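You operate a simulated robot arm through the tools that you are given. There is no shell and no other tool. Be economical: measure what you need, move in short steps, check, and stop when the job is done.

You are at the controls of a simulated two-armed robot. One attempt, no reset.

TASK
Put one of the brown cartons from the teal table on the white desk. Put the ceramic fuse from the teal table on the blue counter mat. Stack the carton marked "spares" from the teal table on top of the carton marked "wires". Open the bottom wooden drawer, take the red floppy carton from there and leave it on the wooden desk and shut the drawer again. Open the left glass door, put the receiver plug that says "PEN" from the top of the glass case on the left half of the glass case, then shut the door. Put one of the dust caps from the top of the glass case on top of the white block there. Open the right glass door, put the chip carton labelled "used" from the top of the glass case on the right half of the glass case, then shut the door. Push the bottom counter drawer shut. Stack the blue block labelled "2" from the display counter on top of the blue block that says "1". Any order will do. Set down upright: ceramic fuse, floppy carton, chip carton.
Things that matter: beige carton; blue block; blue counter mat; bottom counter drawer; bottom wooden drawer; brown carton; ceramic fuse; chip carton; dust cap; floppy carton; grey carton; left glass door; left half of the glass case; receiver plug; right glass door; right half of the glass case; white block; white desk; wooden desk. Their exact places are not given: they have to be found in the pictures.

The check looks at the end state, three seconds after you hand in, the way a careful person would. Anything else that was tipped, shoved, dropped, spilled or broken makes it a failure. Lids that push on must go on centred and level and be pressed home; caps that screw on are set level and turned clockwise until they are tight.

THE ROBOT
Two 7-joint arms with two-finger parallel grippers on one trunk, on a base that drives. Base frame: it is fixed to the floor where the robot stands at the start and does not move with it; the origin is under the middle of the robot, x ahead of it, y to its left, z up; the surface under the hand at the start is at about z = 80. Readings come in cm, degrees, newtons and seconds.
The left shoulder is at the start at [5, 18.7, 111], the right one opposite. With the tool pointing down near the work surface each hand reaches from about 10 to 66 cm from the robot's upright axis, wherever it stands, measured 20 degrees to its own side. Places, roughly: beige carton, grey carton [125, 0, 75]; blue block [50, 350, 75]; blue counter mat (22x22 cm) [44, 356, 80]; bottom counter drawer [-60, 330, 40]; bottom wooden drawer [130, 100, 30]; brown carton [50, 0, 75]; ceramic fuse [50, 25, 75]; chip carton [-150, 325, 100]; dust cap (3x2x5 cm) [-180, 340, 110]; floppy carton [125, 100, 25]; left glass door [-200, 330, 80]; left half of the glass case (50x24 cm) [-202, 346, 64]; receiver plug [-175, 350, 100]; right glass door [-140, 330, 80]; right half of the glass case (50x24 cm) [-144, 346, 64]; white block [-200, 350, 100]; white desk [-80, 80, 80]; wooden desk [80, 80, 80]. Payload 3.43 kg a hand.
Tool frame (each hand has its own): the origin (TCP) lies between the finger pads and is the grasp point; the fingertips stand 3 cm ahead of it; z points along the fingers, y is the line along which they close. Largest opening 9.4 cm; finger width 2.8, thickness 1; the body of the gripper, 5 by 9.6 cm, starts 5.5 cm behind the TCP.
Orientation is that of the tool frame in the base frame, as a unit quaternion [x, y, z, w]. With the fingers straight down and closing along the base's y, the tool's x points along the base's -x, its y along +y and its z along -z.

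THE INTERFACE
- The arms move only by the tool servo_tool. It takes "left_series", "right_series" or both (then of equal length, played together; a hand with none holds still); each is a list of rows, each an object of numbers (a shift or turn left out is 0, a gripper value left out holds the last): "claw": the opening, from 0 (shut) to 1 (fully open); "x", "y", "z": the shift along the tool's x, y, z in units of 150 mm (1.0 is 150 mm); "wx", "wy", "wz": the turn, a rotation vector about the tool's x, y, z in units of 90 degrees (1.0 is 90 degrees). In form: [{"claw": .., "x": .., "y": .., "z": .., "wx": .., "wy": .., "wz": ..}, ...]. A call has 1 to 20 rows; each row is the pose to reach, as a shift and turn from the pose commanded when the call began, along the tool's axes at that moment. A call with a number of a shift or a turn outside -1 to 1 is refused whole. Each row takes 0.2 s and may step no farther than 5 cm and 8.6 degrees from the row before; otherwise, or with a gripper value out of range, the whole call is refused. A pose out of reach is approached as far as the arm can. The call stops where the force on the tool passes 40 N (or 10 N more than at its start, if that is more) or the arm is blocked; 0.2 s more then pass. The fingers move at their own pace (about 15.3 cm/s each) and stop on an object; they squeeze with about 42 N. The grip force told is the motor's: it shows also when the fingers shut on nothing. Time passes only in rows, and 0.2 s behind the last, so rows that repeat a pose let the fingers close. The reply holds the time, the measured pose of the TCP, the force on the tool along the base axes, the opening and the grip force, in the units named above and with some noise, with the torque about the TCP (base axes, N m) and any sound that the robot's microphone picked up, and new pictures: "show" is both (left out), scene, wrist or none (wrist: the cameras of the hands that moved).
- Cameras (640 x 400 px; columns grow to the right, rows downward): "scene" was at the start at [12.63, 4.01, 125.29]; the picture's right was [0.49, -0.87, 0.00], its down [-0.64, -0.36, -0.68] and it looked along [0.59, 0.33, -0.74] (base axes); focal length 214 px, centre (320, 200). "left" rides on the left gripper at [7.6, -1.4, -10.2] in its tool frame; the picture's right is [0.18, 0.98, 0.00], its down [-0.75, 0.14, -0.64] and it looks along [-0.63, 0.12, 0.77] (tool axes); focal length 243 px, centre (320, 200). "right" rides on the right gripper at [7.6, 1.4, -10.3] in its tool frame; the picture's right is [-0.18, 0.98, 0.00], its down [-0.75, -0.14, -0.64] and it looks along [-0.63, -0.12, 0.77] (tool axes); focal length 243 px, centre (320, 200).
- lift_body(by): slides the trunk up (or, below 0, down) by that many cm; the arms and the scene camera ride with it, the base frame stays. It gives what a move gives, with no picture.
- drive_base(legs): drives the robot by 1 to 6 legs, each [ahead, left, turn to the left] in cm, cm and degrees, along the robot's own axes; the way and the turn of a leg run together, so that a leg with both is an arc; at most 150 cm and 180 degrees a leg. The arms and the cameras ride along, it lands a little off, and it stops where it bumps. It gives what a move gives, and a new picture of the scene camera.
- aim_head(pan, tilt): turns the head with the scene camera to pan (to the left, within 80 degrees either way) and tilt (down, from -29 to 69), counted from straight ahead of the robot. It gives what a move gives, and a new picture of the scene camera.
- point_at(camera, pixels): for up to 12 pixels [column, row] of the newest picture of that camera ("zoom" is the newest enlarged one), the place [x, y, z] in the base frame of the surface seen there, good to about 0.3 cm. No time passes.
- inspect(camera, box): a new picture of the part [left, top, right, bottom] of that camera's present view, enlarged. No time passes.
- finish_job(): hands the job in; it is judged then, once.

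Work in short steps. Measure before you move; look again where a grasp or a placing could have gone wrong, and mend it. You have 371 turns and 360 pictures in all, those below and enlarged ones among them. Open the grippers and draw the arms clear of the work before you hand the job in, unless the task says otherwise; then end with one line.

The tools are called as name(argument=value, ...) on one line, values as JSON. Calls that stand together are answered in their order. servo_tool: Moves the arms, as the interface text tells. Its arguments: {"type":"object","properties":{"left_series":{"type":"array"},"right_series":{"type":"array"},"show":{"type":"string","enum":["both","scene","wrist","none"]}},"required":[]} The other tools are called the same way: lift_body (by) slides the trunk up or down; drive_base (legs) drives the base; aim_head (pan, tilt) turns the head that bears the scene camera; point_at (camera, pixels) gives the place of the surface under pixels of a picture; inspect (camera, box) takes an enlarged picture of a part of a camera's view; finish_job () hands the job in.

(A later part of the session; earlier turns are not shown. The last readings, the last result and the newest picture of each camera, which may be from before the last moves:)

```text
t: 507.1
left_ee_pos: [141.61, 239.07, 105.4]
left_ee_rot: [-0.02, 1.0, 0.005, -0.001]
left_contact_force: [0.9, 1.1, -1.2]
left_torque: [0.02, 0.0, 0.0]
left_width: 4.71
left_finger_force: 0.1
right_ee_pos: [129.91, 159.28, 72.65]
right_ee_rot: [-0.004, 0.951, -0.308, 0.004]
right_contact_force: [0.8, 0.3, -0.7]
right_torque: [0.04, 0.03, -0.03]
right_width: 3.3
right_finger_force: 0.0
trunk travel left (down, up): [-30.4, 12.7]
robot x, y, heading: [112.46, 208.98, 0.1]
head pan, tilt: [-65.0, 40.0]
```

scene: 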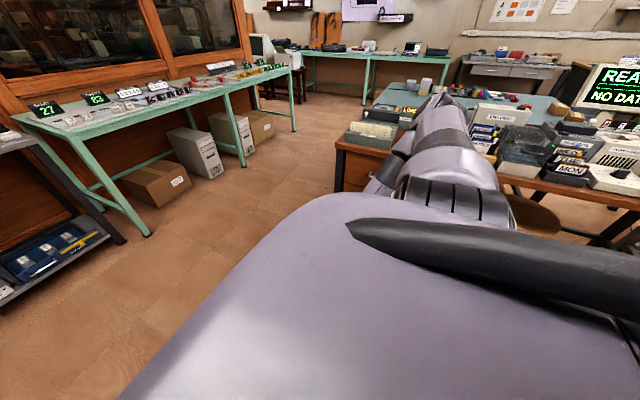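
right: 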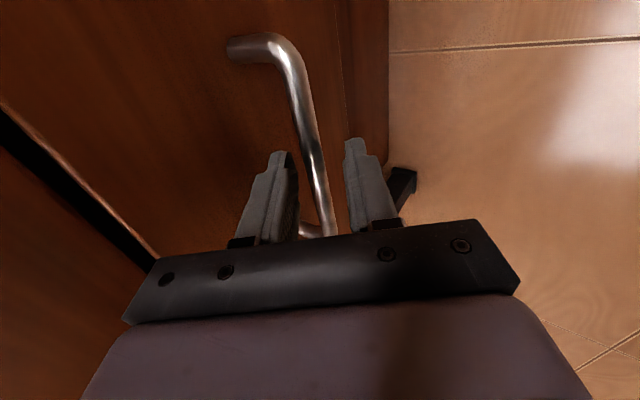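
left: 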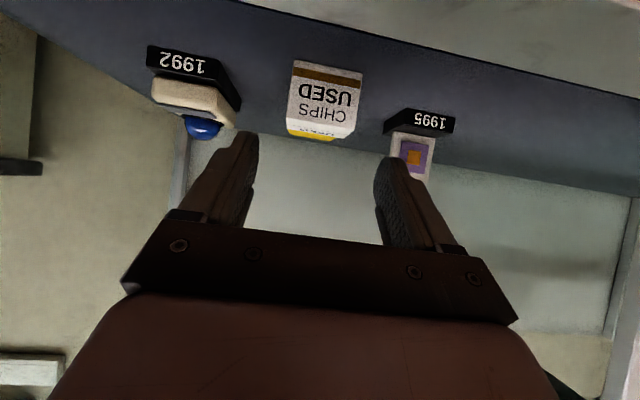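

Turn the base right 50° to look into the drawer.

drive_base(legs=[[0, 0, -55]])

aim_head(pan=-15, tilt=45)

```text
t: 510.0
left_ee_pos: [153.72, 202.55, 105.39]
left_ee_rot: [0.441, 0.898, 0.004, 0.001]
left_contact_force: [-0.5, 0.3, 0.4]
left_torque: [-0.01, -0.02, 0.04]
left_width: 4.7
left_finger_force: 0.1
right_ee_pos: [81.84, 165.94, 72.46]
right_ee_rot: [0.433, 0.847, -0.276, -0.138]
right_contact_force: [-1.1, -0.3, -0.1]
right_torque: [0.01, -0.01, 0.03]
right_width: 3.29
right_finger_force: 0.0
trunk travel left (down, up): [-30.4, 12.7]
robot x, y, heading: [112.08, 209.2, -54.5]
head pan, tilt: [-65.0, 40.0]
```

scene: 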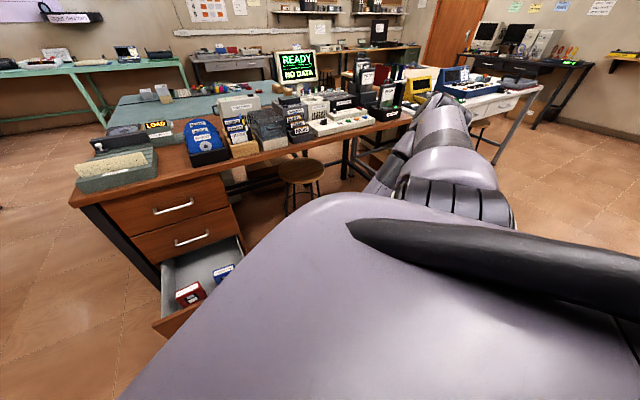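

```text
t: 511.2
left_ee_pos: [153.71, 202.58, 105.41]
left_ee_rot: [0.44, 0.898, 0.005, 0.0]
left_contact_force: [0.8, 0.0, 0.2]
left_torque: [-0.01, -0.02, 0.0]
left_width: 4.72
left_finger_force: 0.0
right_ee_pos: [81.92, 166.01, 72.59]
right_ee_rot: [0.434, 0.847, -0.275, -0.139]
right_contact_force: [0.5, 0.7, 0.0]
right_torque: [-0.02, -0.01, -0.01]
right_width: 3.31
right_finger_force: 0.0
trunk travel left (down, up): [-30.4, 12.7]
robot x, y, heading: [112.47, 208.63, -54.6]
head pan, tilt: [-15.0, 45.0]
```

scene: 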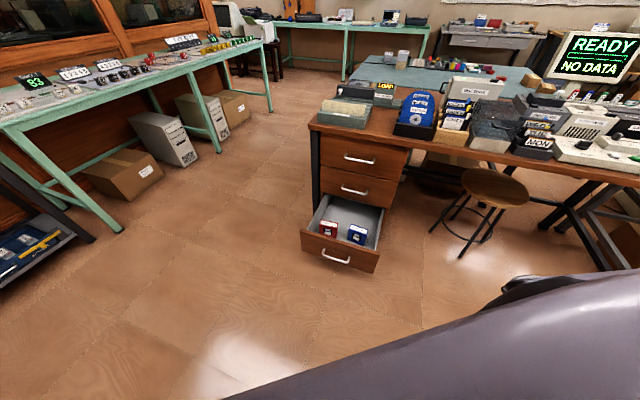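

The drawer holds a red and a blue floppy carton. Zoom and measure.

inspect(camera="scene", box=[290, 180, 410, 280])

inspect(camera="scene", box=[300, 60, 460, 160])

```text
4.00 times, centred on (350, 230) of scene
```

zoom: 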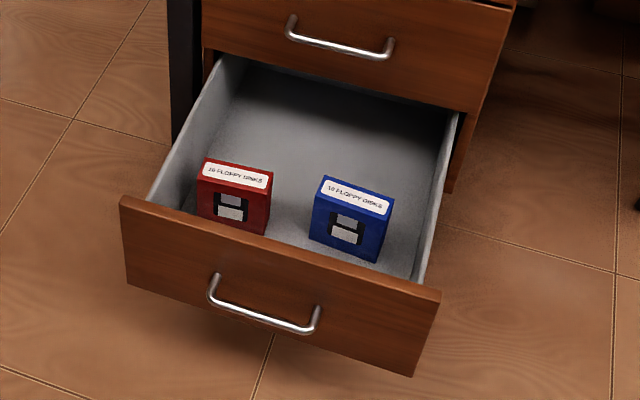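

```text
4.00 times, centred on (380, 110) of scene
```

zoom: 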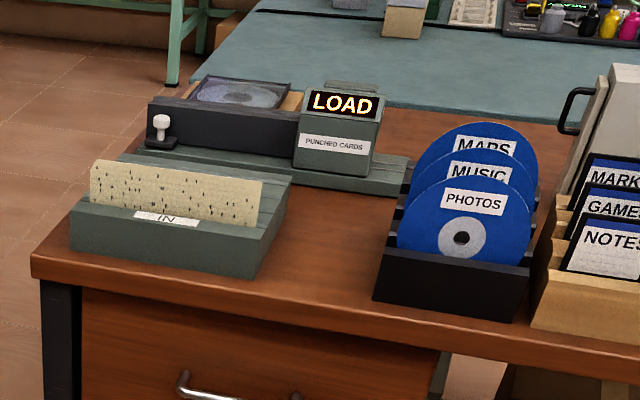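

point_at(camera="scene", pixels=[[321, 221], [337, 226], [336, 232], [320, 227], [329, 224], [328, 233], [350, 225], [346, 240], [330, 215], [315, 245], [323, 195], [350, 250]])

point_at(camera="zoom", pixels=[[330, 230], [300, 280], [355, 290], [265, 265], [380, 260], [340, 200], [285, 205], [400, 185], [370, 300], [310, 320], [250, 275]])

inspect(camera="scene", box=[305, 205, 385, 255])

```text
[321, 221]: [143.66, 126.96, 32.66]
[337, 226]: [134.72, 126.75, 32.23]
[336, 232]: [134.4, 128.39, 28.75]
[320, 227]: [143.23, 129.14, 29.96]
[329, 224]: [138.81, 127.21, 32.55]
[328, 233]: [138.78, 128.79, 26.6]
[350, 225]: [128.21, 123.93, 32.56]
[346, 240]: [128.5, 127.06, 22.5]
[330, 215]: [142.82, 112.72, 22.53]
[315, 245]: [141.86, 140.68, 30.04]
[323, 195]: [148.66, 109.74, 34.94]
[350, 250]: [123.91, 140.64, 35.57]
```

```text
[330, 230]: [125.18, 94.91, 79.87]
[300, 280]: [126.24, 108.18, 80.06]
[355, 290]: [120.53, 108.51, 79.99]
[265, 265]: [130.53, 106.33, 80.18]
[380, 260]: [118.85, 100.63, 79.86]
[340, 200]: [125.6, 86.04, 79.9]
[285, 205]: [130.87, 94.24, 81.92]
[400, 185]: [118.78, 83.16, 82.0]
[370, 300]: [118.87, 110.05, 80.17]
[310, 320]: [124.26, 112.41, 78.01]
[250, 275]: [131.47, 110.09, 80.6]
```

```text
8.00 times, centred on (345, 230) of scene
```

zoom: 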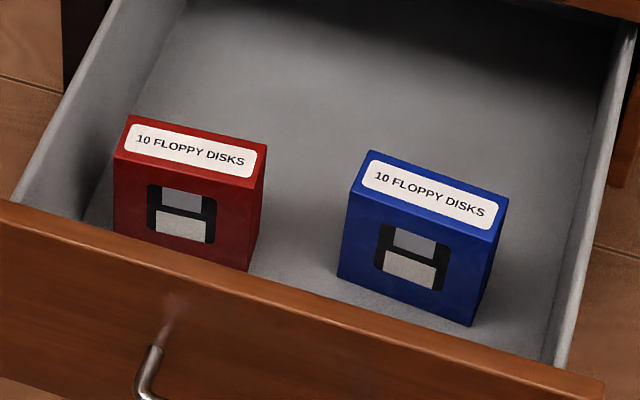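

point_at(camera="zoom", pixels=[[130, 118], [262, 145], [250, 185], [117, 155], [190, 150], [125, 235], [245, 265], [350, 195], [30, 200], [60, 215], [255, 200], [372, 155]])

```text
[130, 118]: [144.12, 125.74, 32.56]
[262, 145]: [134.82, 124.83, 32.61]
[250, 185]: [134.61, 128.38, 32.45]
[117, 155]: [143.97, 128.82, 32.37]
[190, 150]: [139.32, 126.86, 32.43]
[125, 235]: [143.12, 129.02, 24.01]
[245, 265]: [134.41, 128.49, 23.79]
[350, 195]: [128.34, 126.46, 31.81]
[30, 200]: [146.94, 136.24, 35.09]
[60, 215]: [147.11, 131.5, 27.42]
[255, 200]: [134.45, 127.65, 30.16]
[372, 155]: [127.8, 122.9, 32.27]
```

Red carton centre (139.4,127), z 22.5–32.5, 9.4 × 3.4 cm. Desk has a free patch around (125.5,104). Straighten the hand, turn back to face east and go over the carton.

servo_tool(right_series=[{"wx": -0.08, "claw": 0.75}, {"wx": -0.16}, {"wx": -0.24}, {"wx": -0.32}, {"wx": -0.4}], show="none")

drive_base(legs=[[0, 0, 54.6], [9.6, -25, 0]])

inspect(camera="right", box=[0, 0, 640, 400])

```text
t: 512.4
left_ee_pos: [153.72, 202.6, 105.46]
left_ee_rot: [0.441, 0.898, 0.005, 0.0]
left_contact_force: [-0.3, 0.0, 0.2]
left_torque: [0.01, 0.0, 0.01]
left_width: 4.71
left_finger_force: 0.0
right_ee_pos: [81.89, 165.95, 72.6]
right_ee_rot: [0.455, 0.891, 0.0, 0.003]
right_contact_force: [-0.2, 1.4, 0.6]
right_torque: [-0.03, 0.0, 0.03]
right_width: 7.06
right_finger_force: 0.1
trunk travel left (down, up): [-30.4, 12.7]
robot x, y, heading: [112.42, 209.44, -54.7]
head pan, tilt: [-15.0, 45.0]
```

```text
t: 517.5
left_ee_pos: [151.24, 213.17, 105.36]
left_ee_rot: [-0.008, 1.0, 0.004, -0.002]
left_contact_force: [0.1, 0.7, -0.2]
left_torque: [0.01, -0.01, 0.0]
left_width: 4.66
left_finger_force: 0.1
right_ee_pos: [137.41, 133.67, 72.62]
right_ee_rot: [0.008, 1.0, 0.001, 0.001]
right_contact_force: [0.0, 0.7, 0.0]
right_torque: [0.01, 0.0, -0.03]
right_width: 7.05
right_finger_force: 0.1
trunk travel left (down, up): [-30.4, 12.7]
robot x, y, heading: [120.9, 183.74, -1.5]
head pan, tilt: [-15.0, 45.0]
```

scene: 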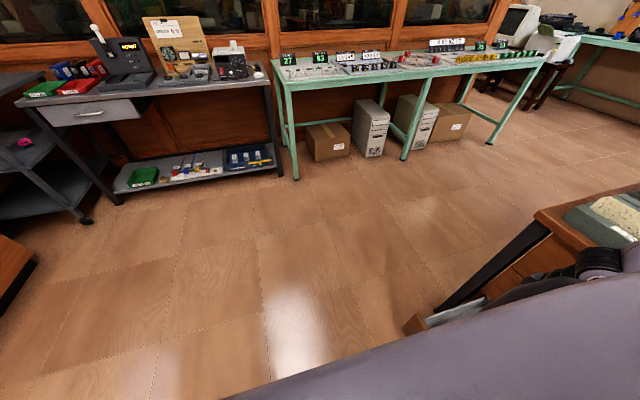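

```text
1.00 times, centred on (320, 200) of right (not enlarged: the box is as wide or as high as the picture)
```

zoom: 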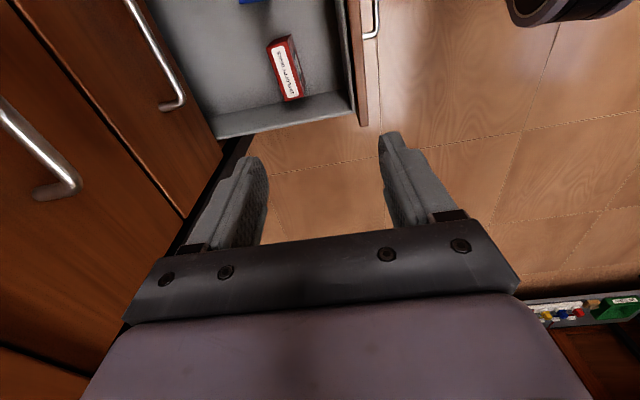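

Align over the red carton: shift (+2,-6.7), small yaw.

servo_tool(right_series=[{"x": -0.05, "y": -0.15, "wz": -0.02}, {"x": -0.1, "y": -0.3, "wz": -0.04}, {"x": -0.14, "y": -0.445, "wz": -0.05}], show="none")

lift_body(by=-22)

inspect(camera="right", box=[0, 0, 640, 400])

```text
t: 518.3
left_ee_pos: [151.17, 213.14, 105.31]
left_ee_rot: [-0.008, 1.0, 0.004, -0.001]
left_contact_force: [0.5, -0.3, 0.4]
left_torque: [-0.03, -0.01, 0.01]
left_width: 4.66
left_finger_force: 0.0
right_ee_pos: [138.4, 130.29, 72.52]
right_ee_rot: [-0.015, 1.0, 0.002, 0.002]
right_contact_force: [-0.7, -0.2, 0.2]
right_torque: [-0.03, 0.0, 0.0]
right_width: 7.06
right_finger_force: 0.1
right hand out of reach, approached as far as the arm can: row 2, 3
trunk travel left (down, up): [-30.4, 12.7]
robot x, y, heading: [120.9, 183.79, -1.6]
head pan, tilt: [-15.0, 45.0]
```

```text
t: 520.7
left_ee_pos: [151.08, 213.12, 83.35]
left_ee_rot: [-0.007, 1.0, 0.004, -0.002]
left_contact_force: [-0.2, -0.5, 0.3]
left_torque: [0.01, 0.03, -0.02]
left_width: 4.68
left_finger_force: 0.3
right_ee_pos: [138.44, 130.24, 50.56]
right_ee_rot: [-0.015, 1.0, 0.0, 0.003]
right_contact_force: [0.1, -1.2, 0.0]
right_torque: [0.0, 0.01, 0.01]
right_width: 7.06
right_finger_force: 0.1
trunk travel left (down, up): [-8.4, 34.7]
robot x, y, heading: [121.0, 183.85, -1.4]
head pan, tilt: [-15.0, 45.0]
```

```text
1.00 times, centred on (320, 200) of right (not enlarged: the box is as wide or as high as the picture)
```

zoom: 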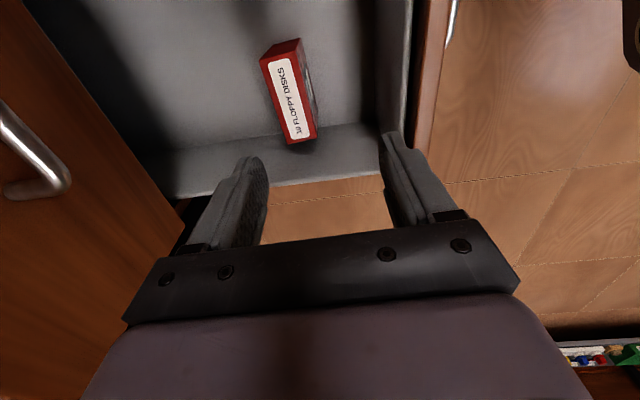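

Strafe right 3.3 cm and ahead 1 cm with the base.

drive_base(legs=[[1, -3.3, 0]])

inspect(camera="right", box=[0, 0, 640, 400])

point_at(camera="zoom", pixels=[[270, 60], [300, 42], [318, 135], [290, 140], [293, 95], [255, 170], [395, 150]])

```text
t: 521.6
left_ee_pos: [152.09, 209.83, 83.29]
left_ee_rot: [-0.008, 1.0, 0.004, -0.001]
left_contact_force: [0.3, -0.8, -0.1]
left_torque: [0.01, -0.04, 0.02]
left_width: 4.7
left_finger_force: 0.1
right_ee_pos: [139.29, 126.94, 50.57]
right_ee_rot: [-0.016, 1.0, 0.0, 0.002]
right_contact_force: [-0.5, 0.1, 0.6]
right_torque: [0.02, -0.04, 0.02]
right_width: 7.04
right_finger_force: 0.0
trunk travel left (down, up): [-8.4, 34.7]
robot x, y, heading: [122.21, 180.48, -1.3]
head pan, tilt: [-15.0, 45.0]
```

scene: 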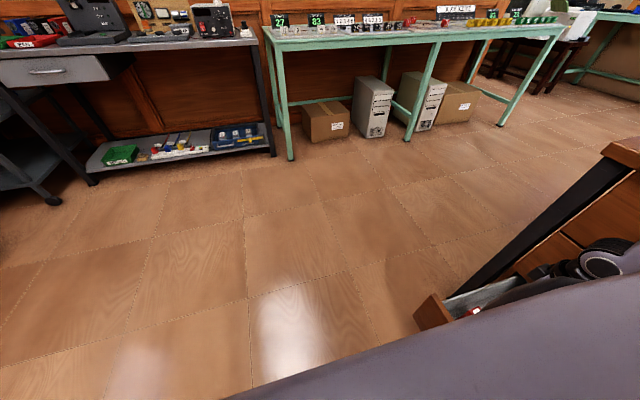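

```text
1.00 times, centred on (320, 200) of right (not enlarged: the box is as wide or as high as the picture)
```

zoom: 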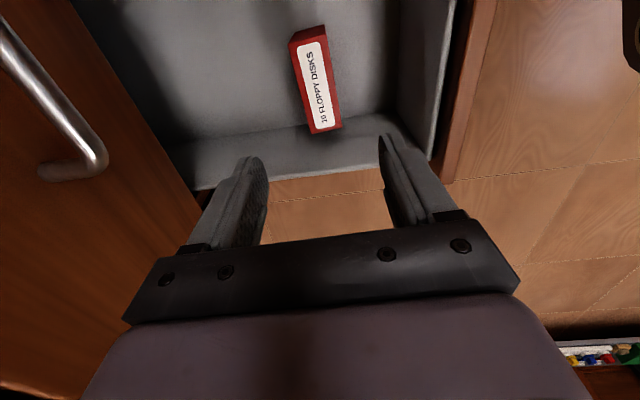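

```text
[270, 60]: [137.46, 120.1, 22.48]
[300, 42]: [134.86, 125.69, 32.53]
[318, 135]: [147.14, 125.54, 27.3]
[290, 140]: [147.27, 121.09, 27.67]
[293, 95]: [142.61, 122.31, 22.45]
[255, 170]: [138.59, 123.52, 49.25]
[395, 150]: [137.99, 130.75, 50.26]
```

point_at(camera="zoom", pixels=[[293, 42], [322, 30], [338, 120], [312, 130], [315, 80], [302, 88], [333, 90]])

```text
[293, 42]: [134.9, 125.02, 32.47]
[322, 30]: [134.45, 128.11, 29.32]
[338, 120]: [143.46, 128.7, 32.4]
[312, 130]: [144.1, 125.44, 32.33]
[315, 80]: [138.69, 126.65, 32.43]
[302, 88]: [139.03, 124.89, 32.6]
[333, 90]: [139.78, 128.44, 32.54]
```

Aligned. Lower trunk 8 cm, then the arm.

lift_body(by=-8.3)

servo_tool(right_series=[{"z": 0.2}, {"z": 0.4}, {"z": 0.6}, {"z": 0.75}, {"z": 0.82}], show="wrist")

```text
t: 522.8
left_ee_pos: [152.06, 209.83, 75.08]
left_ee_rot: [-0.007, 1.0, 0.004, -0.001]
left_contact_force: [-1.4, -0.1, -0.4]
left_torque: [-0.03, 0.0, 0.0]
left_width: 4.69
left_finger_force: 0.2
right_ee_pos: [139.29, 127.0, 42.27]
right_ee_rot: [-0.016, 1.0, 0.001, 0.001]
right_contact_force: [-0.2, -0.7, 0.1]
right_torque: [0.01, -0.03, 0.01]
right_width: 7.03
right_finger_force: 0.1
trunk travel left (down, up): [-0.1, 43.0]
robot x, y, heading: [121.96, 180.97, -1.3]
head pan, tilt: [-15.0, 45.0]
```

```text
t: 524.0
left_ee_pos: [152.06, 209.94, 75.06]
left_ee_rot: [-0.008, 1.0, 0.004, -0.003]
left_contact_force: [-0.2, -0.9, -0.4]
left_torque: [-0.01, 0.0, 0.04]
left_width: 4.69
left_finger_force: 0.0
right_ee_pos: [139.58, 127.01, 29.79]
right_ee_rot: [-0.016, 1.0, 0.001, 0.002]
right_contact_force: [0.1, 0.9, 0.0]
right_torque: [-0.03, -0.04, 0.0]
right_width: 7.06
right_finger_force: 0.1
trunk travel left (down, up): [-0.1, 43.0]
robot x, y, heading: [122.15, 180.4, -1.3]
head pan, tilt: [-15.0, 45.0]
```

right: 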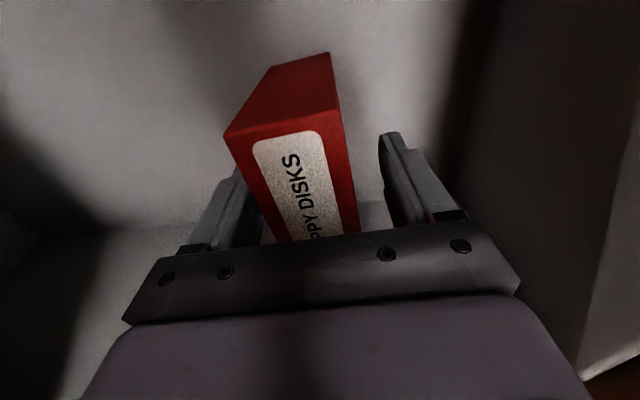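

Close the grip and raise.

servo_tool(right_series=[{"claw": 0}, {"claw": 0}, {"claw": 0}, {"claw": 0}], show="none")

lift_body(by=42)

inspect(camera="right", box=[0, 0, 640, 400])

```text
t: 525.0
left_ee_pos: [152.0, 209.88, 75.06]
left_ee_rot: [-0.008, 1.0, 0.005, -0.002]
left_contact_force: [0.2, -0.2, 0.5]
left_torque: [0.0, 0.0, 0.0]
left_width: 4.71
left_finger_force: 0.0
right_ee_pos: [139.44, 127.06, 29.72]
right_ee_rot: [-0.016, 1.0, 0.001, 0.003]
right_contact_force: [1.2, -0.3, -0.1]
right_torque: [-0.15, 0.12, 0.05]
right_width: 4.41
right_finger_force: 41.8
trunk travel left (down, up): [-0.1, 43.0]
robot x, y, heading: [122.02, 180.75, -1.2]
head pan, tilt: [-15.0, 45.0]
```

```text
refused: 42 is not a number from -40 to 40
```

```text
1.00 times, centred on (320, 200) of right (not enlarged: the box is as wide or as high as the picture)
```

zoom: 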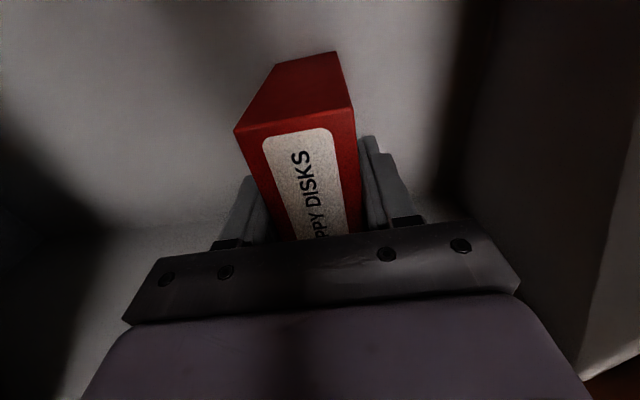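

lift_body(by=39)

drive_base(legs=[[0, 22, 0]])

servo_tool(right_series=[{"z": -0.25}, {"z": -0.5}, {"z": -0.75}, {"z": -1.0}], show="none")

servo_tool(right_series=[{"z": -0.25}, {"z": -0.5}, {"z": -0.75}, {"z": -1.0}], show="wrist")

```text
t: 528.8
left_ee_pos: [152.21, 209.9, 114.04]
left_ee_rot: [-0.007, 1.0, 0.004, -0.002]
left_contact_force: [0.0, 0.4, 0.4]
left_torque: [0.01, 0.0, 0.0]
left_width: 4.69
left_finger_force: 0.0
right_ee_pos: [139.58, 126.97, 68.77]
right_ee_rot: [-0.015, 1.0, 0.001, 0.002]
right_contact_force: [0.5, 0.3, -2.7]
right_torque: [0.04, -0.01, 0.04]
right_width: 4.38
right_finger_force: 42.3
trunk travel left (down, up): [-39.2, 4.0]
robot x, y, heading: [121.85, 180.64, -1.3]
head pan, tilt: [-15.0, 45.0]
```

```text
t: 531.3
left_ee_pos: [152.57, 231.91, 114.08]
left_ee_rot: [-0.008, 1.0, 0.004, -0.002]
left_contact_force: [0.7, 0.3, -0.2]
left_torque: [-0.02, 0.0, -0.02]
left_width: 4.75
left_finger_force: 0.0
right_ee_pos: [139.9, 149.07, 68.79]
right_ee_rot: [-0.015, 1.0, 0.0, 0.002]
right_contact_force: [-1.0, -0.5, -2.2]
right_torque: [-0.01, 0.01, 0.0]
right_width: 4.38
right_finger_force: 42.1
trunk travel left (down, up): [-39.2, 4.0]
robot x, y, heading: [122.45, 202.96, -1.4]
head pan, tilt: [-15.0, 45.0]
```

scene: 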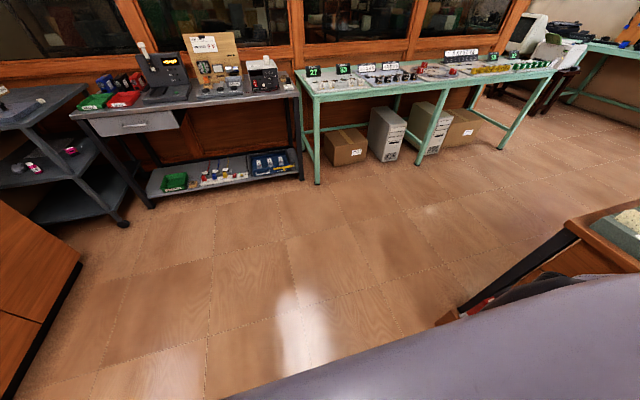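

```text
t: 532.3
left_ee_pos: [152.46, 232.07, 114.02]
left_ee_rot: [-0.008, 1.0, 0.005, -0.001]
left_contact_force: [0.3, -0.8, 0.6]
left_torque: [-0.01, 0.0, -0.01]
left_width: 4.68
left_finger_force: 0.2
right_ee_pos: [140.39, 149.9, 82.71]
right_ee_rot: [-0.016, 1.0, 0.0, 0.002]
right_contact_force: [0.1, 0.0, -2.6]
right_torque: [0.0, 0.01, 0.01]
right_width: 4.42
right_finger_force: 41.6
right hand out of reach, approached as far as the arm can: row 4
trunk travel left (down, up): [-39.2, 4.0]
robot x, y, heading: [122.4, 202.75, -1.2]
head pan, tilt: [-15.0, 45.0]
```

```text
t: 533.3
left_ee_pos: [152.6, 231.99, 114.11]
left_ee_rot: [-0.008, 1.0, 0.005, -0.002]
left_contact_force: [0.4, 0.3, 0.5]
left_torque: [0.0, 0.03, 0.05]
left_width: 4.71
left_finger_force: 0.1
right_ee_pos: [143.68, 152.3, 93.99]
right_ee_rot: [-0.008, 1.0, 0.002, 0.002]
right_contact_force: [-0.4, -1.2, -2.4]
right_torque: [0.02, -0.01, 0.02]
right_width: 4.38
right_finger_force: 42.1
right hand out of reach, approached as far as the arm can: row 1, 2, 3, 4
trunk travel left (down, up): [-39.2, 4.0]
robot x, y, heading: [122.71, 202.57, -1.3]
head pan, tilt: [-15.0, 45.0]
```

right: 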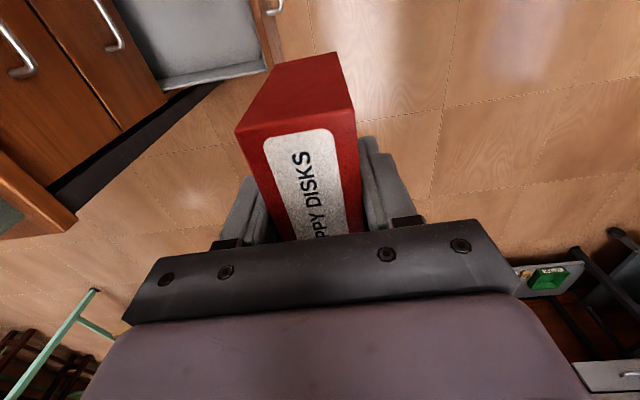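

Carton held upright. Bring the hand more in front and higher, then drive to the desk's northeast corner facing south.

servo_tool(right_series=[{"x": -0.18, "y": 0.2}, {"x": -0.36, "y": 0.4, "z": -0.1}, {"x": -0.54, "y": 0.6, "z": -0.25}, {"x": -0.72, "y": 0.8, "z": -0.45}, {"x": -0.9, "y": 1.0, "z": -0.65}], show="none")

lift_body(by=3.8)

drive_base(legs=[[62, 0, 0], [0, 0, -88.7], [45, 0, 0]])

aim_head(pan=-45, tilt=40)

```text
refused: row 4 steps farther than a row can; nothing moved
```

```text
t: 534.2
left_ee_pos: [152.6, 232.09, 117.76]
left_ee_rot: [-0.009, 1.0, 0.004, -0.002]
left_contact_force: [0.2, -0.3, 0.5]
left_torque: [0.0, 0.0, 0.0]
left_width: 4.69
left_finger_force: 0.0
right_ee_pos: [143.57, 152.39, 97.85]
right_ee_rot: [-0.008, 1.0, 0.0, 0.003]
right_contact_force: [0.8, -0.3, -2.7]
right_torque: [-0.01, 0.02, 0.0]
right_width: 4.41
right_finger_force: 41.8
trunk travel left (down, up): [-43.0, 0.2]
robot x, y, heading: [122.26, 202.35, -1.3]
head pan, tilt: [-15.0, 45.0]
```

```text
t: 543.7
left_ee_pos: [216.29, 127.89, 117.66]
left_ee_rot: [0.688, 0.725, 0.004, 0.003]
left_contact_force: [0.1, -0.1, 0.2]
left_torque: [0.0, 0.04, 0.03]
left_width: 4.71
left_finger_force: 0.1
right_ee_pos: [136.49, 134.16, 97.85]
right_ee_rot: [0.689, 0.724, -0.001, 0.003]
right_contact_force: [0.7, -0.9, -3.7]
right_torque: [0.02, -0.01, -0.02]
right_width: 4.39
right_finger_force: 42.1
trunk travel left (down, up): [-43.0, 0.2]
robot x, y, heading: [186.36, 157.19, -89.4]
head pan, tilt: [-15.0, 45.0]
```

scene: 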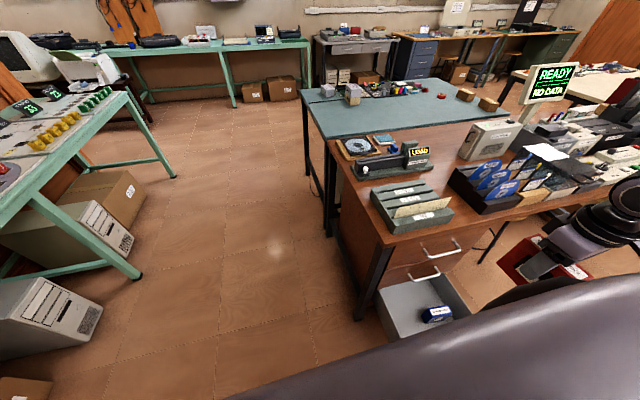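

```text
t: 544.7
left_ee_pos: [216.43, 128.03, 117.86]
left_ee_rot: [0.689, 0.725, 0.004, 0.002]
left_contact_force: [-0.1, -0.4, 0.3]
left_torque: [0.01, -0.03, -0.01]
left_width: 4.71
left_finger_force: 0.0
right_ee_pos: [136.51, 134.08, 97.94]
right_ee_rot: [0.689, 0.725, -0.002, 0.003]
right_contact_force: [0.2, 0.1, -2.4]
right_torque: [-0.01, 0.0, 0.02]
right_width: 4.4
right_finger_force: 41.8
trunk travel left (down, up): [-43.0, 0.2]
robot x, y, heading: [186.02, 157.18, -89.4]
head pan, tilt: [-45.0, 40.0]
```

scene: 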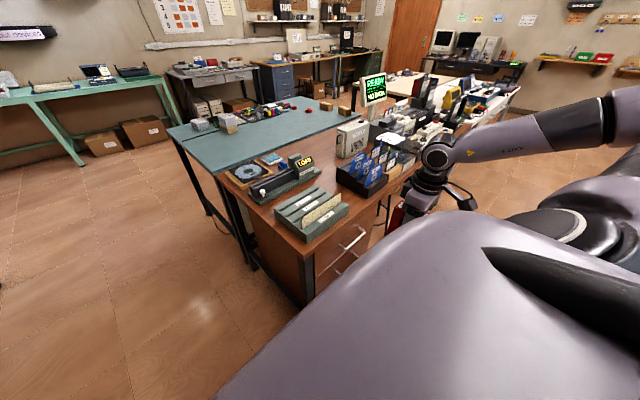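

inspect(camera="scene", box=[260, 130, 420, 250])

point_at(camera="zoom", pixels=[[380, 215], [400, 260], [355, 240], [350, 215], [330, 200], [400, 190], [430, 265], [350, 180], [345, 232], [370, 290], [385, 165], [310, 235]])

```text
3.33 times, centred on (340, 190) of scene
```

zoom: 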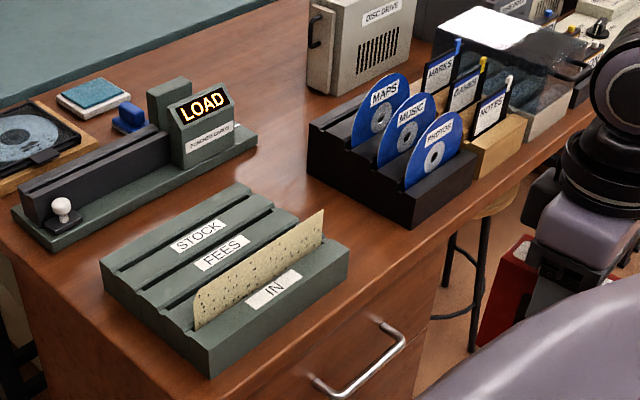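

```text
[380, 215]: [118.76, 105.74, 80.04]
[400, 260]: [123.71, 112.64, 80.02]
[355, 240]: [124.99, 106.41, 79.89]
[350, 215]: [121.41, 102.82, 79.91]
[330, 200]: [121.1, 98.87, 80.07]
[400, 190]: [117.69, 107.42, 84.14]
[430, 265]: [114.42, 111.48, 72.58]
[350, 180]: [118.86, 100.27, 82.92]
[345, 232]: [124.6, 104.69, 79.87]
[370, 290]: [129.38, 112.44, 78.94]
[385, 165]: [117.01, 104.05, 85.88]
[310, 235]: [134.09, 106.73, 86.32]
```

Free patch x 119.5–130.5. Move the hand west first (x≈125), then drive south.

servo_tool(right_series=[{"y": -0.2}, {"y": -0.4}, {"y": -0.6}, {"y": -0.77}], show="none")

```text
t: 545.7
left_ee_pos: [216.36, 127.8, 117.84]
left_ee_rot: [0.689, 0.724, 0.006, 0.001]
left_contact_force: [-0.4, -0.2, 0.1]
left_torque: [0.02, 0.01, -0.01]
left_width: 4.7
left_finger_force: 0.0
right_ee_pos: [134.7, 130.65, 95.39]
right_ee_rot: [0.691, 0.723, -0.002, 0.0]
right_contact_force: [-1.7, 0.1, -2.5]
right_torque: [0.02, -0.01, 0.01]
right_width: 4.39
right_finger_force: 41.8
right hand out of reach, approached as far as the arm can: row 1, 2, 3, 4
trunk travel left (down, up): [-43.0, 0.2]
robot x, y, heading: [186.36, 157.29, -89.4]
head pan, tilt: [-45.0, 40.0]
```

Raise the hand and bring it in a bit before going over the desk.

servo_tool(right_series=[{"x": 0.0, "y": 0.2, "z": -0.1}, {"x": -0.1, "y": 0.4, "z": -0.25}, {"x": -0.2, "y": 0.6, "z": -0.4}, {"x": -0.2, "y": 0.7, "z": -0.6}], show="none")

```text
t: 546.7
left_ee_pos: [216.49, 128.0, 117.85]
left_ee_rot: [0.689, 0.724, 0.003, 0.003]
left_contact_force: [0.1, 0.2, -0.3]
left_torque: [0.0, 0.02, -0.01]
left_width: 4.73
left_finger_force: 0.1
right_ee_pos: [145.49, 128.52, 105.05]
right_ee_rot: [0.689, 0.725, -0.001, 0.003]
right_contact_force: [-0.3, 0.7, -2.6]
right_torque: [0.04, 0.0, -0.01]
right_width: 4.39
right_finger_force: 42.1
trunk travel left (down, up): [-43.0, 0.2]
robot x, y, heading: [186.3, 156.61, -89.2]
head pan, tilt: [-45.0, 40.0]
```

drive_base(legs=[[25.5, -3.3, -0.8]])

servo_tool(right_series=[{"y": -0.25}, {"y": -0.5}, {"y": -0.75}, {"y": -1.0}], show="scene")

```text
t: 548.5
left_ee_pos: [212.75, 102.03, 117.76]
left_ee_rot: [0.694, 0.72, 0.005, 0.002]
left_contact_force: [-1.2, -0.7, 0.1]
left_torque: [-0.01, -0.01, 0.03]
left_width: 4.72
left_finger_force: 0.0
right_ee_pos: [141.83, 103.68, 104.96]
right_ee_rot: [0.695, 0.719, -0.001, 0.003]
right_contact_force: [0.4, 0.5, -2.1]
right_torque: [-0.01, -0.01, -0.02]
right_width: 4.41
right_finger_force: 41.9
trunk travel left (down, up): [-43.0, 0.2]
robot x, y, heading: [182.82, 131.46, -90.2]
head pan, tilt: [-45.0, 40.0]
```

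scene: 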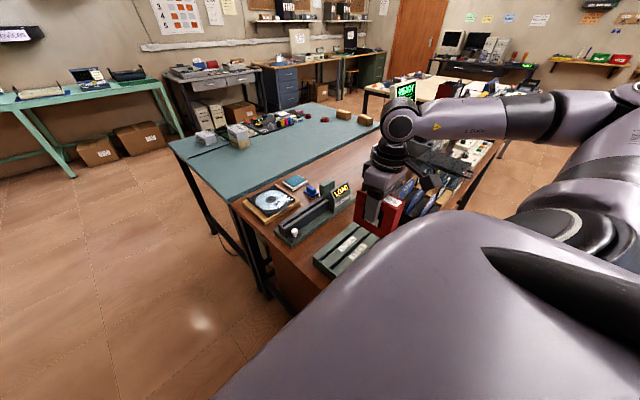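

```text
t: 549.5
left_ee_pos: [212.75, 102.11, 117.82]
left_ee_rot: [0.694, 0.719, 0.005, 0.002]
left_contact_force: [0.0, 0.3, 0.6]
left_torque: [-0.01, 0.0, 0.03]
left_width: 4.71
left_finger_force: 0.1
right_ee_pos: [131.39, 103.01, 104.44]
right_ee_rot: [0.696, 0.718, -0.001, 0.003]
right_contact_force: [0.1, -0.3, -1.3]
right_torque: [0.01, 0.0, 0.01]
right_width: 4.41
right_finger_force: 41.3
right hand out of reach, approached as far as the arm can: row 3, 4
trunk travel left (down, up): [-43.0, 0.2]
robot x, y, heading: [183.01, 131.97, -90.5]
head pan, tilt: [-45.0, 40.0]
```

scene: 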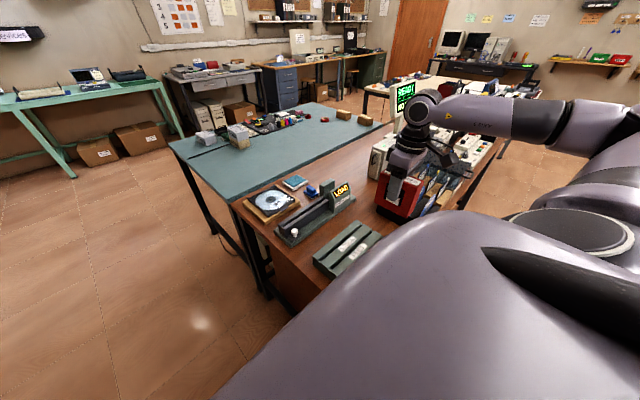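

Turn the base right 15° so the target lies more in front of the right arm.

drive_base(legs=[[0, 0, -15]])

```text
t: 550.8
left_ee_pos: [204.28, 95.52, 117.75]
left_ee_rot: [0.781, 0.625, 0.003, 0.003]
left_contact_force: [-0.2, 0.4, 0.3]
left_torque: [-0.02, -0.02, -0.03]
left_width: 4.68
left_finger_force: 0.1
right_ee_pos: [125.88, 117.1, 104.62]
right_ee_rot: [0.783, 0.622, -0.001, 0.005]
right_contact_force: [0.1, 0.8, -1.7]
right_torque: [0.05, -0.01, -0.01]
right_width: 4.39
right_finger_force: 42.2
trunk travel left (down, up): [-43.0, 0.2]
robot x, y, heading: [182.89, 131.6, -105.0]
head pan, tilt: [-45.0, 40.0]
```

scene: 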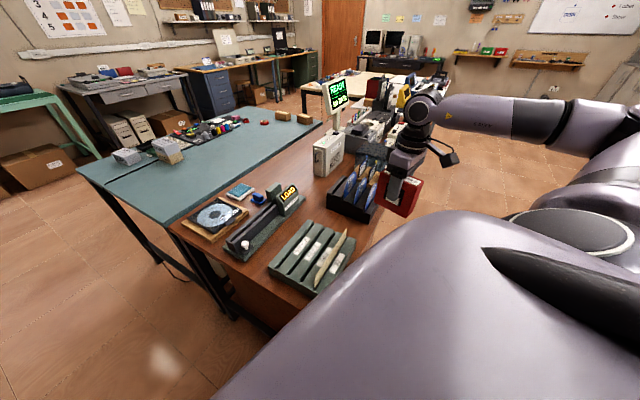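

servo_tool(right_series=[{"x": -0.2, "y": 0.03, "wz": -0.035}, {"x": -0.4, "y": 0.065, "wz": -0.07}, {"x": -0.6, "y": 0.1, "wz": -0.11}, {"x": -0.845, "y": 0.135, "wz": -0.145}], show="both")

```text
t: 551.8
left_ee_pos: [204.26, 95.48, 117.72]
left_ee_rot: [0.781, 0.625, 0.004, 0.002]
left_contact_force: [-0.3, -0.3, 0.0]
left_torque: [0.02, -0.02, 0.0]
left_width: 4.72
left_finger_force: 0.1
right_ee_pos: [129.07, 104.52, 104.78]
right_ee_rot: [0.71, 0.704, -0.003, 0.001]
right_contact_force: [-0.3, 0.6, -2.7]
right_torque: [0.02, 0.02, 0.03]
right_width: 4.4
right_finger_force: 42.2
right hand out of reach, approached as far as the arm can: row 1, 2, 3, 4
trunk travel left (down, up): [-43.0, 0.2]
robot x, y, heading: [182.87, 131.75, -104.8]
head pan, tilt: [-45.0, 40.0]
```

scene: 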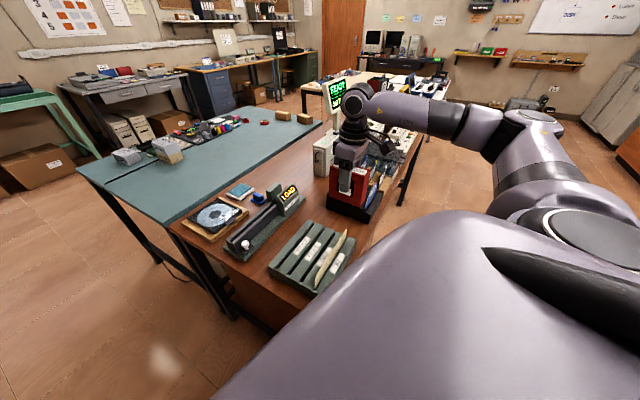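
right: 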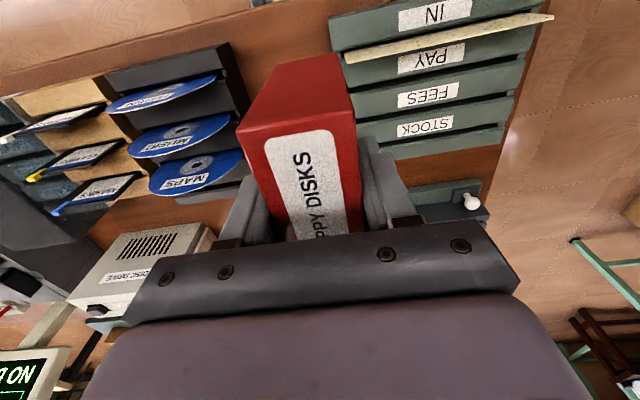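

Need ~4 cm more west. Lower the trunk 8 cm to gain reach, then shift.

lift_body(by=-7)

servo_tool(right_series=[{"y": -0.1}, {"y": -0.2}, {"y": -0.28}], show="none")

```text
t: 552.9
left_ee_pos: [204.3, 95.43, 110.8]
left_ee_rot: [0.78, 0.625, 0.004, 0.002]
left_contact_force: [-0.6, 0.3, -0.2]
left_torque: [0.02, -0.03, 0.01]
left_width: 4.69
left_finger_force: 0.1
right_ee_pos: [129.23, 104.57, 97.95]
right_ee_rot: [0.711, 0.704, -0.003, 0.003]
right_contact_force: [-0.2, 0.0, -2.5]
right_torque: [0.01, 0.0, 0.0]
right_width: 4.4
right_finger_force: 42.0
trunk travel left (down, up): [-36.0, 7.2]
robot x, y, heading: [182.63, 131.71, -104.8]
head pan, tilt: [-45.0, 40.0]
```

```text
t: 553.7
left_ee_pos: [204.29, 95.56, 110.78]
left_ee_rot: [0.78, 0.625, 0.004, 0.003]
left_contact_force: [0.1, 0.0, -0.6]
left_torque: [-0.02, 0.01, 0.0]
left_width: 4.7
left_finger_force: 0.1
right_ee_pos: [129.11, 104.61, 97.96]
right_ee_rot: [0.711, 0.704, -0.004, 0.003]
right_contact_force: [-0.2, 0.4, -2.2]
right_torque: [0.01, -0.01, -0.01]
right_width: 4.41
right_finger_force: 42.1
right hand out of reach, approached as far as the arm can: row 1, 2, 3
trunk travel left (down, up): [-36.0, 7.2]
robot x, y, heading: [183.01, 131.71, -104.7]
head pan, tilt: [-45.0, 40.0]
```

drive_base(legs=[[2.7, -2.4, 0]])

inspect(camera="right", box=[0, 0, 640, 400])

point_at(camera="zoom", pixels=[[255, 55], [250, 150], [345, 60], [370, 110], [245, 80], [385, 160], [280, 40], [300, 30]])

```text
t: 554.7
left_ee_pos: [202.79, 94.4, 110.86]
left_ee_rot: [0.782, 0.624, 0.003, 0.003]
left_contact_force: [-0.8, -0.2, -1.4]
left_torque: [0.01, -0.02, -0.03]
left_width: 4.72
left_finger_force: 0.0
right_ee_pos: [127.57, 103.84, 97.84]
right_ee_rot: [0.712, 0.702, -0.002, 0.002]
right_contact_force: [0.0, 0.1, -2.5]
right_torque: [0.02, 0.03, 0.02]
right_width: 4.39
right_finger_force: 41.9
trunk travel left (down, up): [-36.0, 7.2]
robot x, y, heading: [181.61, 130.32, -105.2]
head pan, tilt: [-45.0, 40.0]
stopped in leg 1: the robot was blocked; the commanded pose is now the measured one
```

scene: 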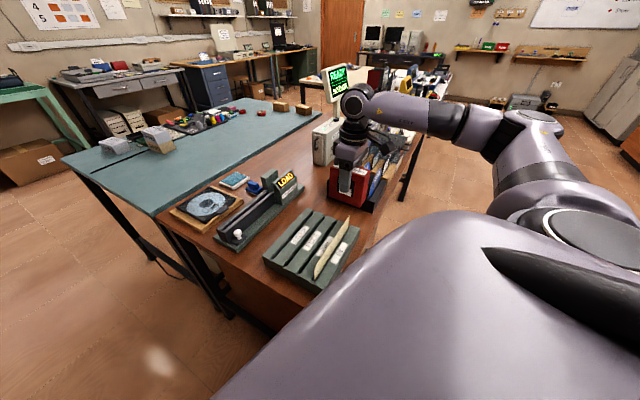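

```text
1.00 times, centred on (320, 200) of right (not enlarged: the box is as wide or as high as the picture)
```

zoom: 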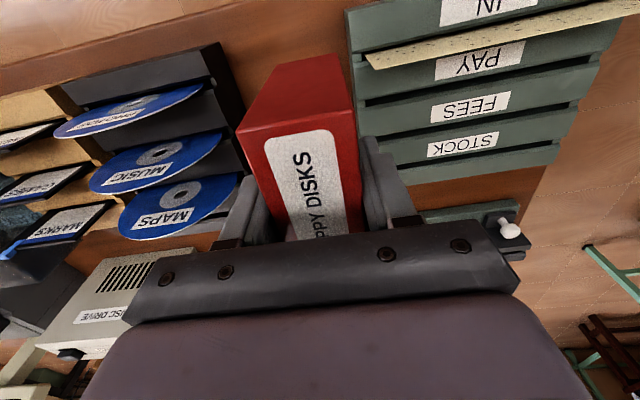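

```text
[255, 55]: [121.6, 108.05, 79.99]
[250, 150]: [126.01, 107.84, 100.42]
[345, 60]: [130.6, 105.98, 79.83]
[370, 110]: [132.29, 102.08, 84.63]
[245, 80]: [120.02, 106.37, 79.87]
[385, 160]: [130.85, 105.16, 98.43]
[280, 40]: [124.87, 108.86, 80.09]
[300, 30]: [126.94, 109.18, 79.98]
```

Rotate the base 2.5° right to nudge the carton to x≈126.4 (free span 120–131.5).

drive_base(legs=[[-1, 0, 0], [0, 0, -3]])

```text
t: 555.9
left_ee_pos: [201.11, 94.3, 110.96]
left_ee_rot: [0.797, 0.604, 0.003, 0.003]
left_contact_force: [0.8, -0.7, 1.2]
left_torque: [0.02, -0.02, 0.03]
left_width: 4.71
left_finger_force: 0.2
right_ee_pos: [126.52, 107.61, 97.76]
right_ee_rot: [0.729, 0.684, -0.003, 0.002]
right_contact_force: [0.2, -0.4, -2.2]
right_torque: [-0.02, 0.0, 0.02]
right_width: 4.37
right_finger_force: 42.3
trunk travel left (down, up): [-36.0, 7.2]
robot x, y, heading: [182.18, 131.73, -107.8]
head pan, tilt: [-45.0, 40.0]
```

scene: 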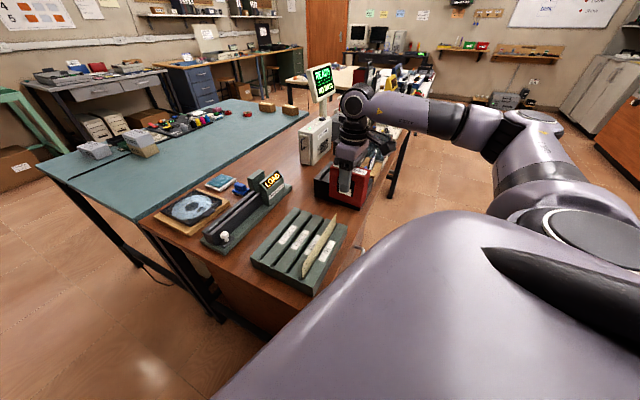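

servo_tool(right_series=[{"x": -0.07, "wz": -0.02}, {"x": -0.14, "wz": -0.04}, {"x": -0.2, "wz": -0.04}], show="none")

lift_body(by=-8.5)

inspect(camera="right", box=[0, 0, 640, 400])

```text
t: 556.7
left_ee_pos: [201.1, 94.18, 110.76]
left_ee_rot: [0.797, 0.604, 0.004, 0.003]
left_contact_force: [0.1, -0.3, -0.5]
left_torque: [0.01, 0.03, 0.01]
left_width: 4.68
left_finger_force: 0.1
right_ee_pos: [128.56, 103.89, 96.97]
right_ee_rot: [0.707, 0.707, -0.002, 0.001]
right_contact_force: [0.3, 0.1, -3.0]
right_torque: [0.0, -0.04, -0.03]
right_width: 4.4
right_finger_force: 42.0
right hand out of reach, approached as far as the arm can: row 1, 2, 3
trunk travel left (down, up): [-36.0, 7.2]
robot x, y, heading: [181.75, 131.75, -107.9]
head pan, tilt: [-45.0, 40.0]
```

```text
t: 557.9
left_ee_pos: [201.26, 94.3, 102.36]
left_ee_rot: [0.798, 0.603, 0.003, 0.003]
left_contact_force: [-0.1, 0.2, 0.3]
left_torque: [0.0, -0.02, 0.04]
left_width: 4.7
left_finger_force: 0.0
right_ee_pos: [128.56, 104.27, 88.42]
right_ee_rot: [0.707, 0.707, -0.004, 0.002]
right_contact_force: [0.7, -0.4, -3.1]
right_torque: [0.03, -0.03, 0.0]
right_width: 4.4
right_finger_force: 42.0
trunk travel left (down, up): [-27.4, 15.7]
robot x, y, heading: [182.38, 131.32, -108.1]
head pan, tilt: [-45.0, 40.0]
```

```text
1.00 times, centred on (320, 200) of right (not enlarged: the box is as wide or as high as the picture)
```

zoom: 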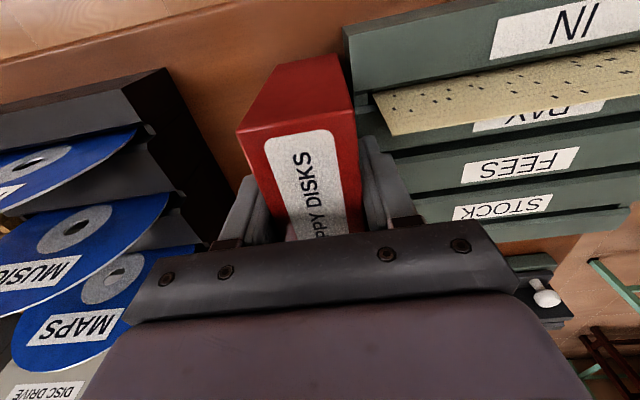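

Nudge west again by turning the base 3° right.

drive_base(legs=[[0, 0, -3]])

inspect(camera="right", box=[0, 0, 640, 400])

point_at(camera="zoom", pixels=[[340, 25], [365, 95], [215, 120], [240, 40], [300, 20], [190, 130], [250, 60]])

```text
t: 558.7
left_ee_pos: [199.09, 93.33, 102.36]
left_ee_rot: [0.814, 0.581, 0.004, 0.003]
left_contact_force: [-0.4, -0.9, -0.4]
left_torque: [0.02, -0.01, 0.03]
left_width: 4.71
left_finger_force: 0.1
right_ee_pos: [126.98, 107.01, 88.39]
right_ee_rot: [0.727, 0.687, -0.003, 0.002]
right_contact_force: [0.2, 0.4, -2.9]
right_torque: [-0.02, -0.02, 0.02]
right_width: 4.4
right_finger_force: 42.1
trunk travel left (down, up): [-27.4, 15.7]
robot x, y, heading: [181.83, 131.56, -111.1]
head pan, tilt: [-45.0, 40.0]
```

scene: 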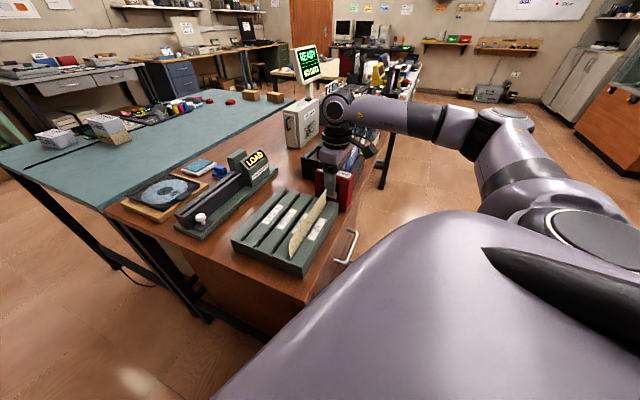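

```text
1.00 times, centred on (320, 200) of right (not enlarged: the box is as wide or as high as the picture)
```

zoom: 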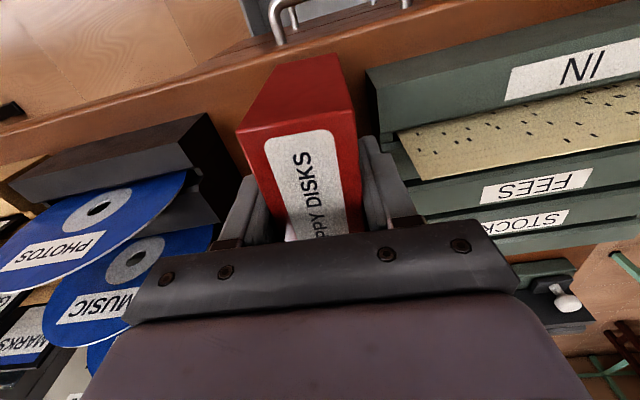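

```text
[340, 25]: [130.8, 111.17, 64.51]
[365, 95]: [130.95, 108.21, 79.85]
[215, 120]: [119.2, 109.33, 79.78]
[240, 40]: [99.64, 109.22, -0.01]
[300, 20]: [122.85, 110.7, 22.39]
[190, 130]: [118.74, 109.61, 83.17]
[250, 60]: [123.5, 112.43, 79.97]
```

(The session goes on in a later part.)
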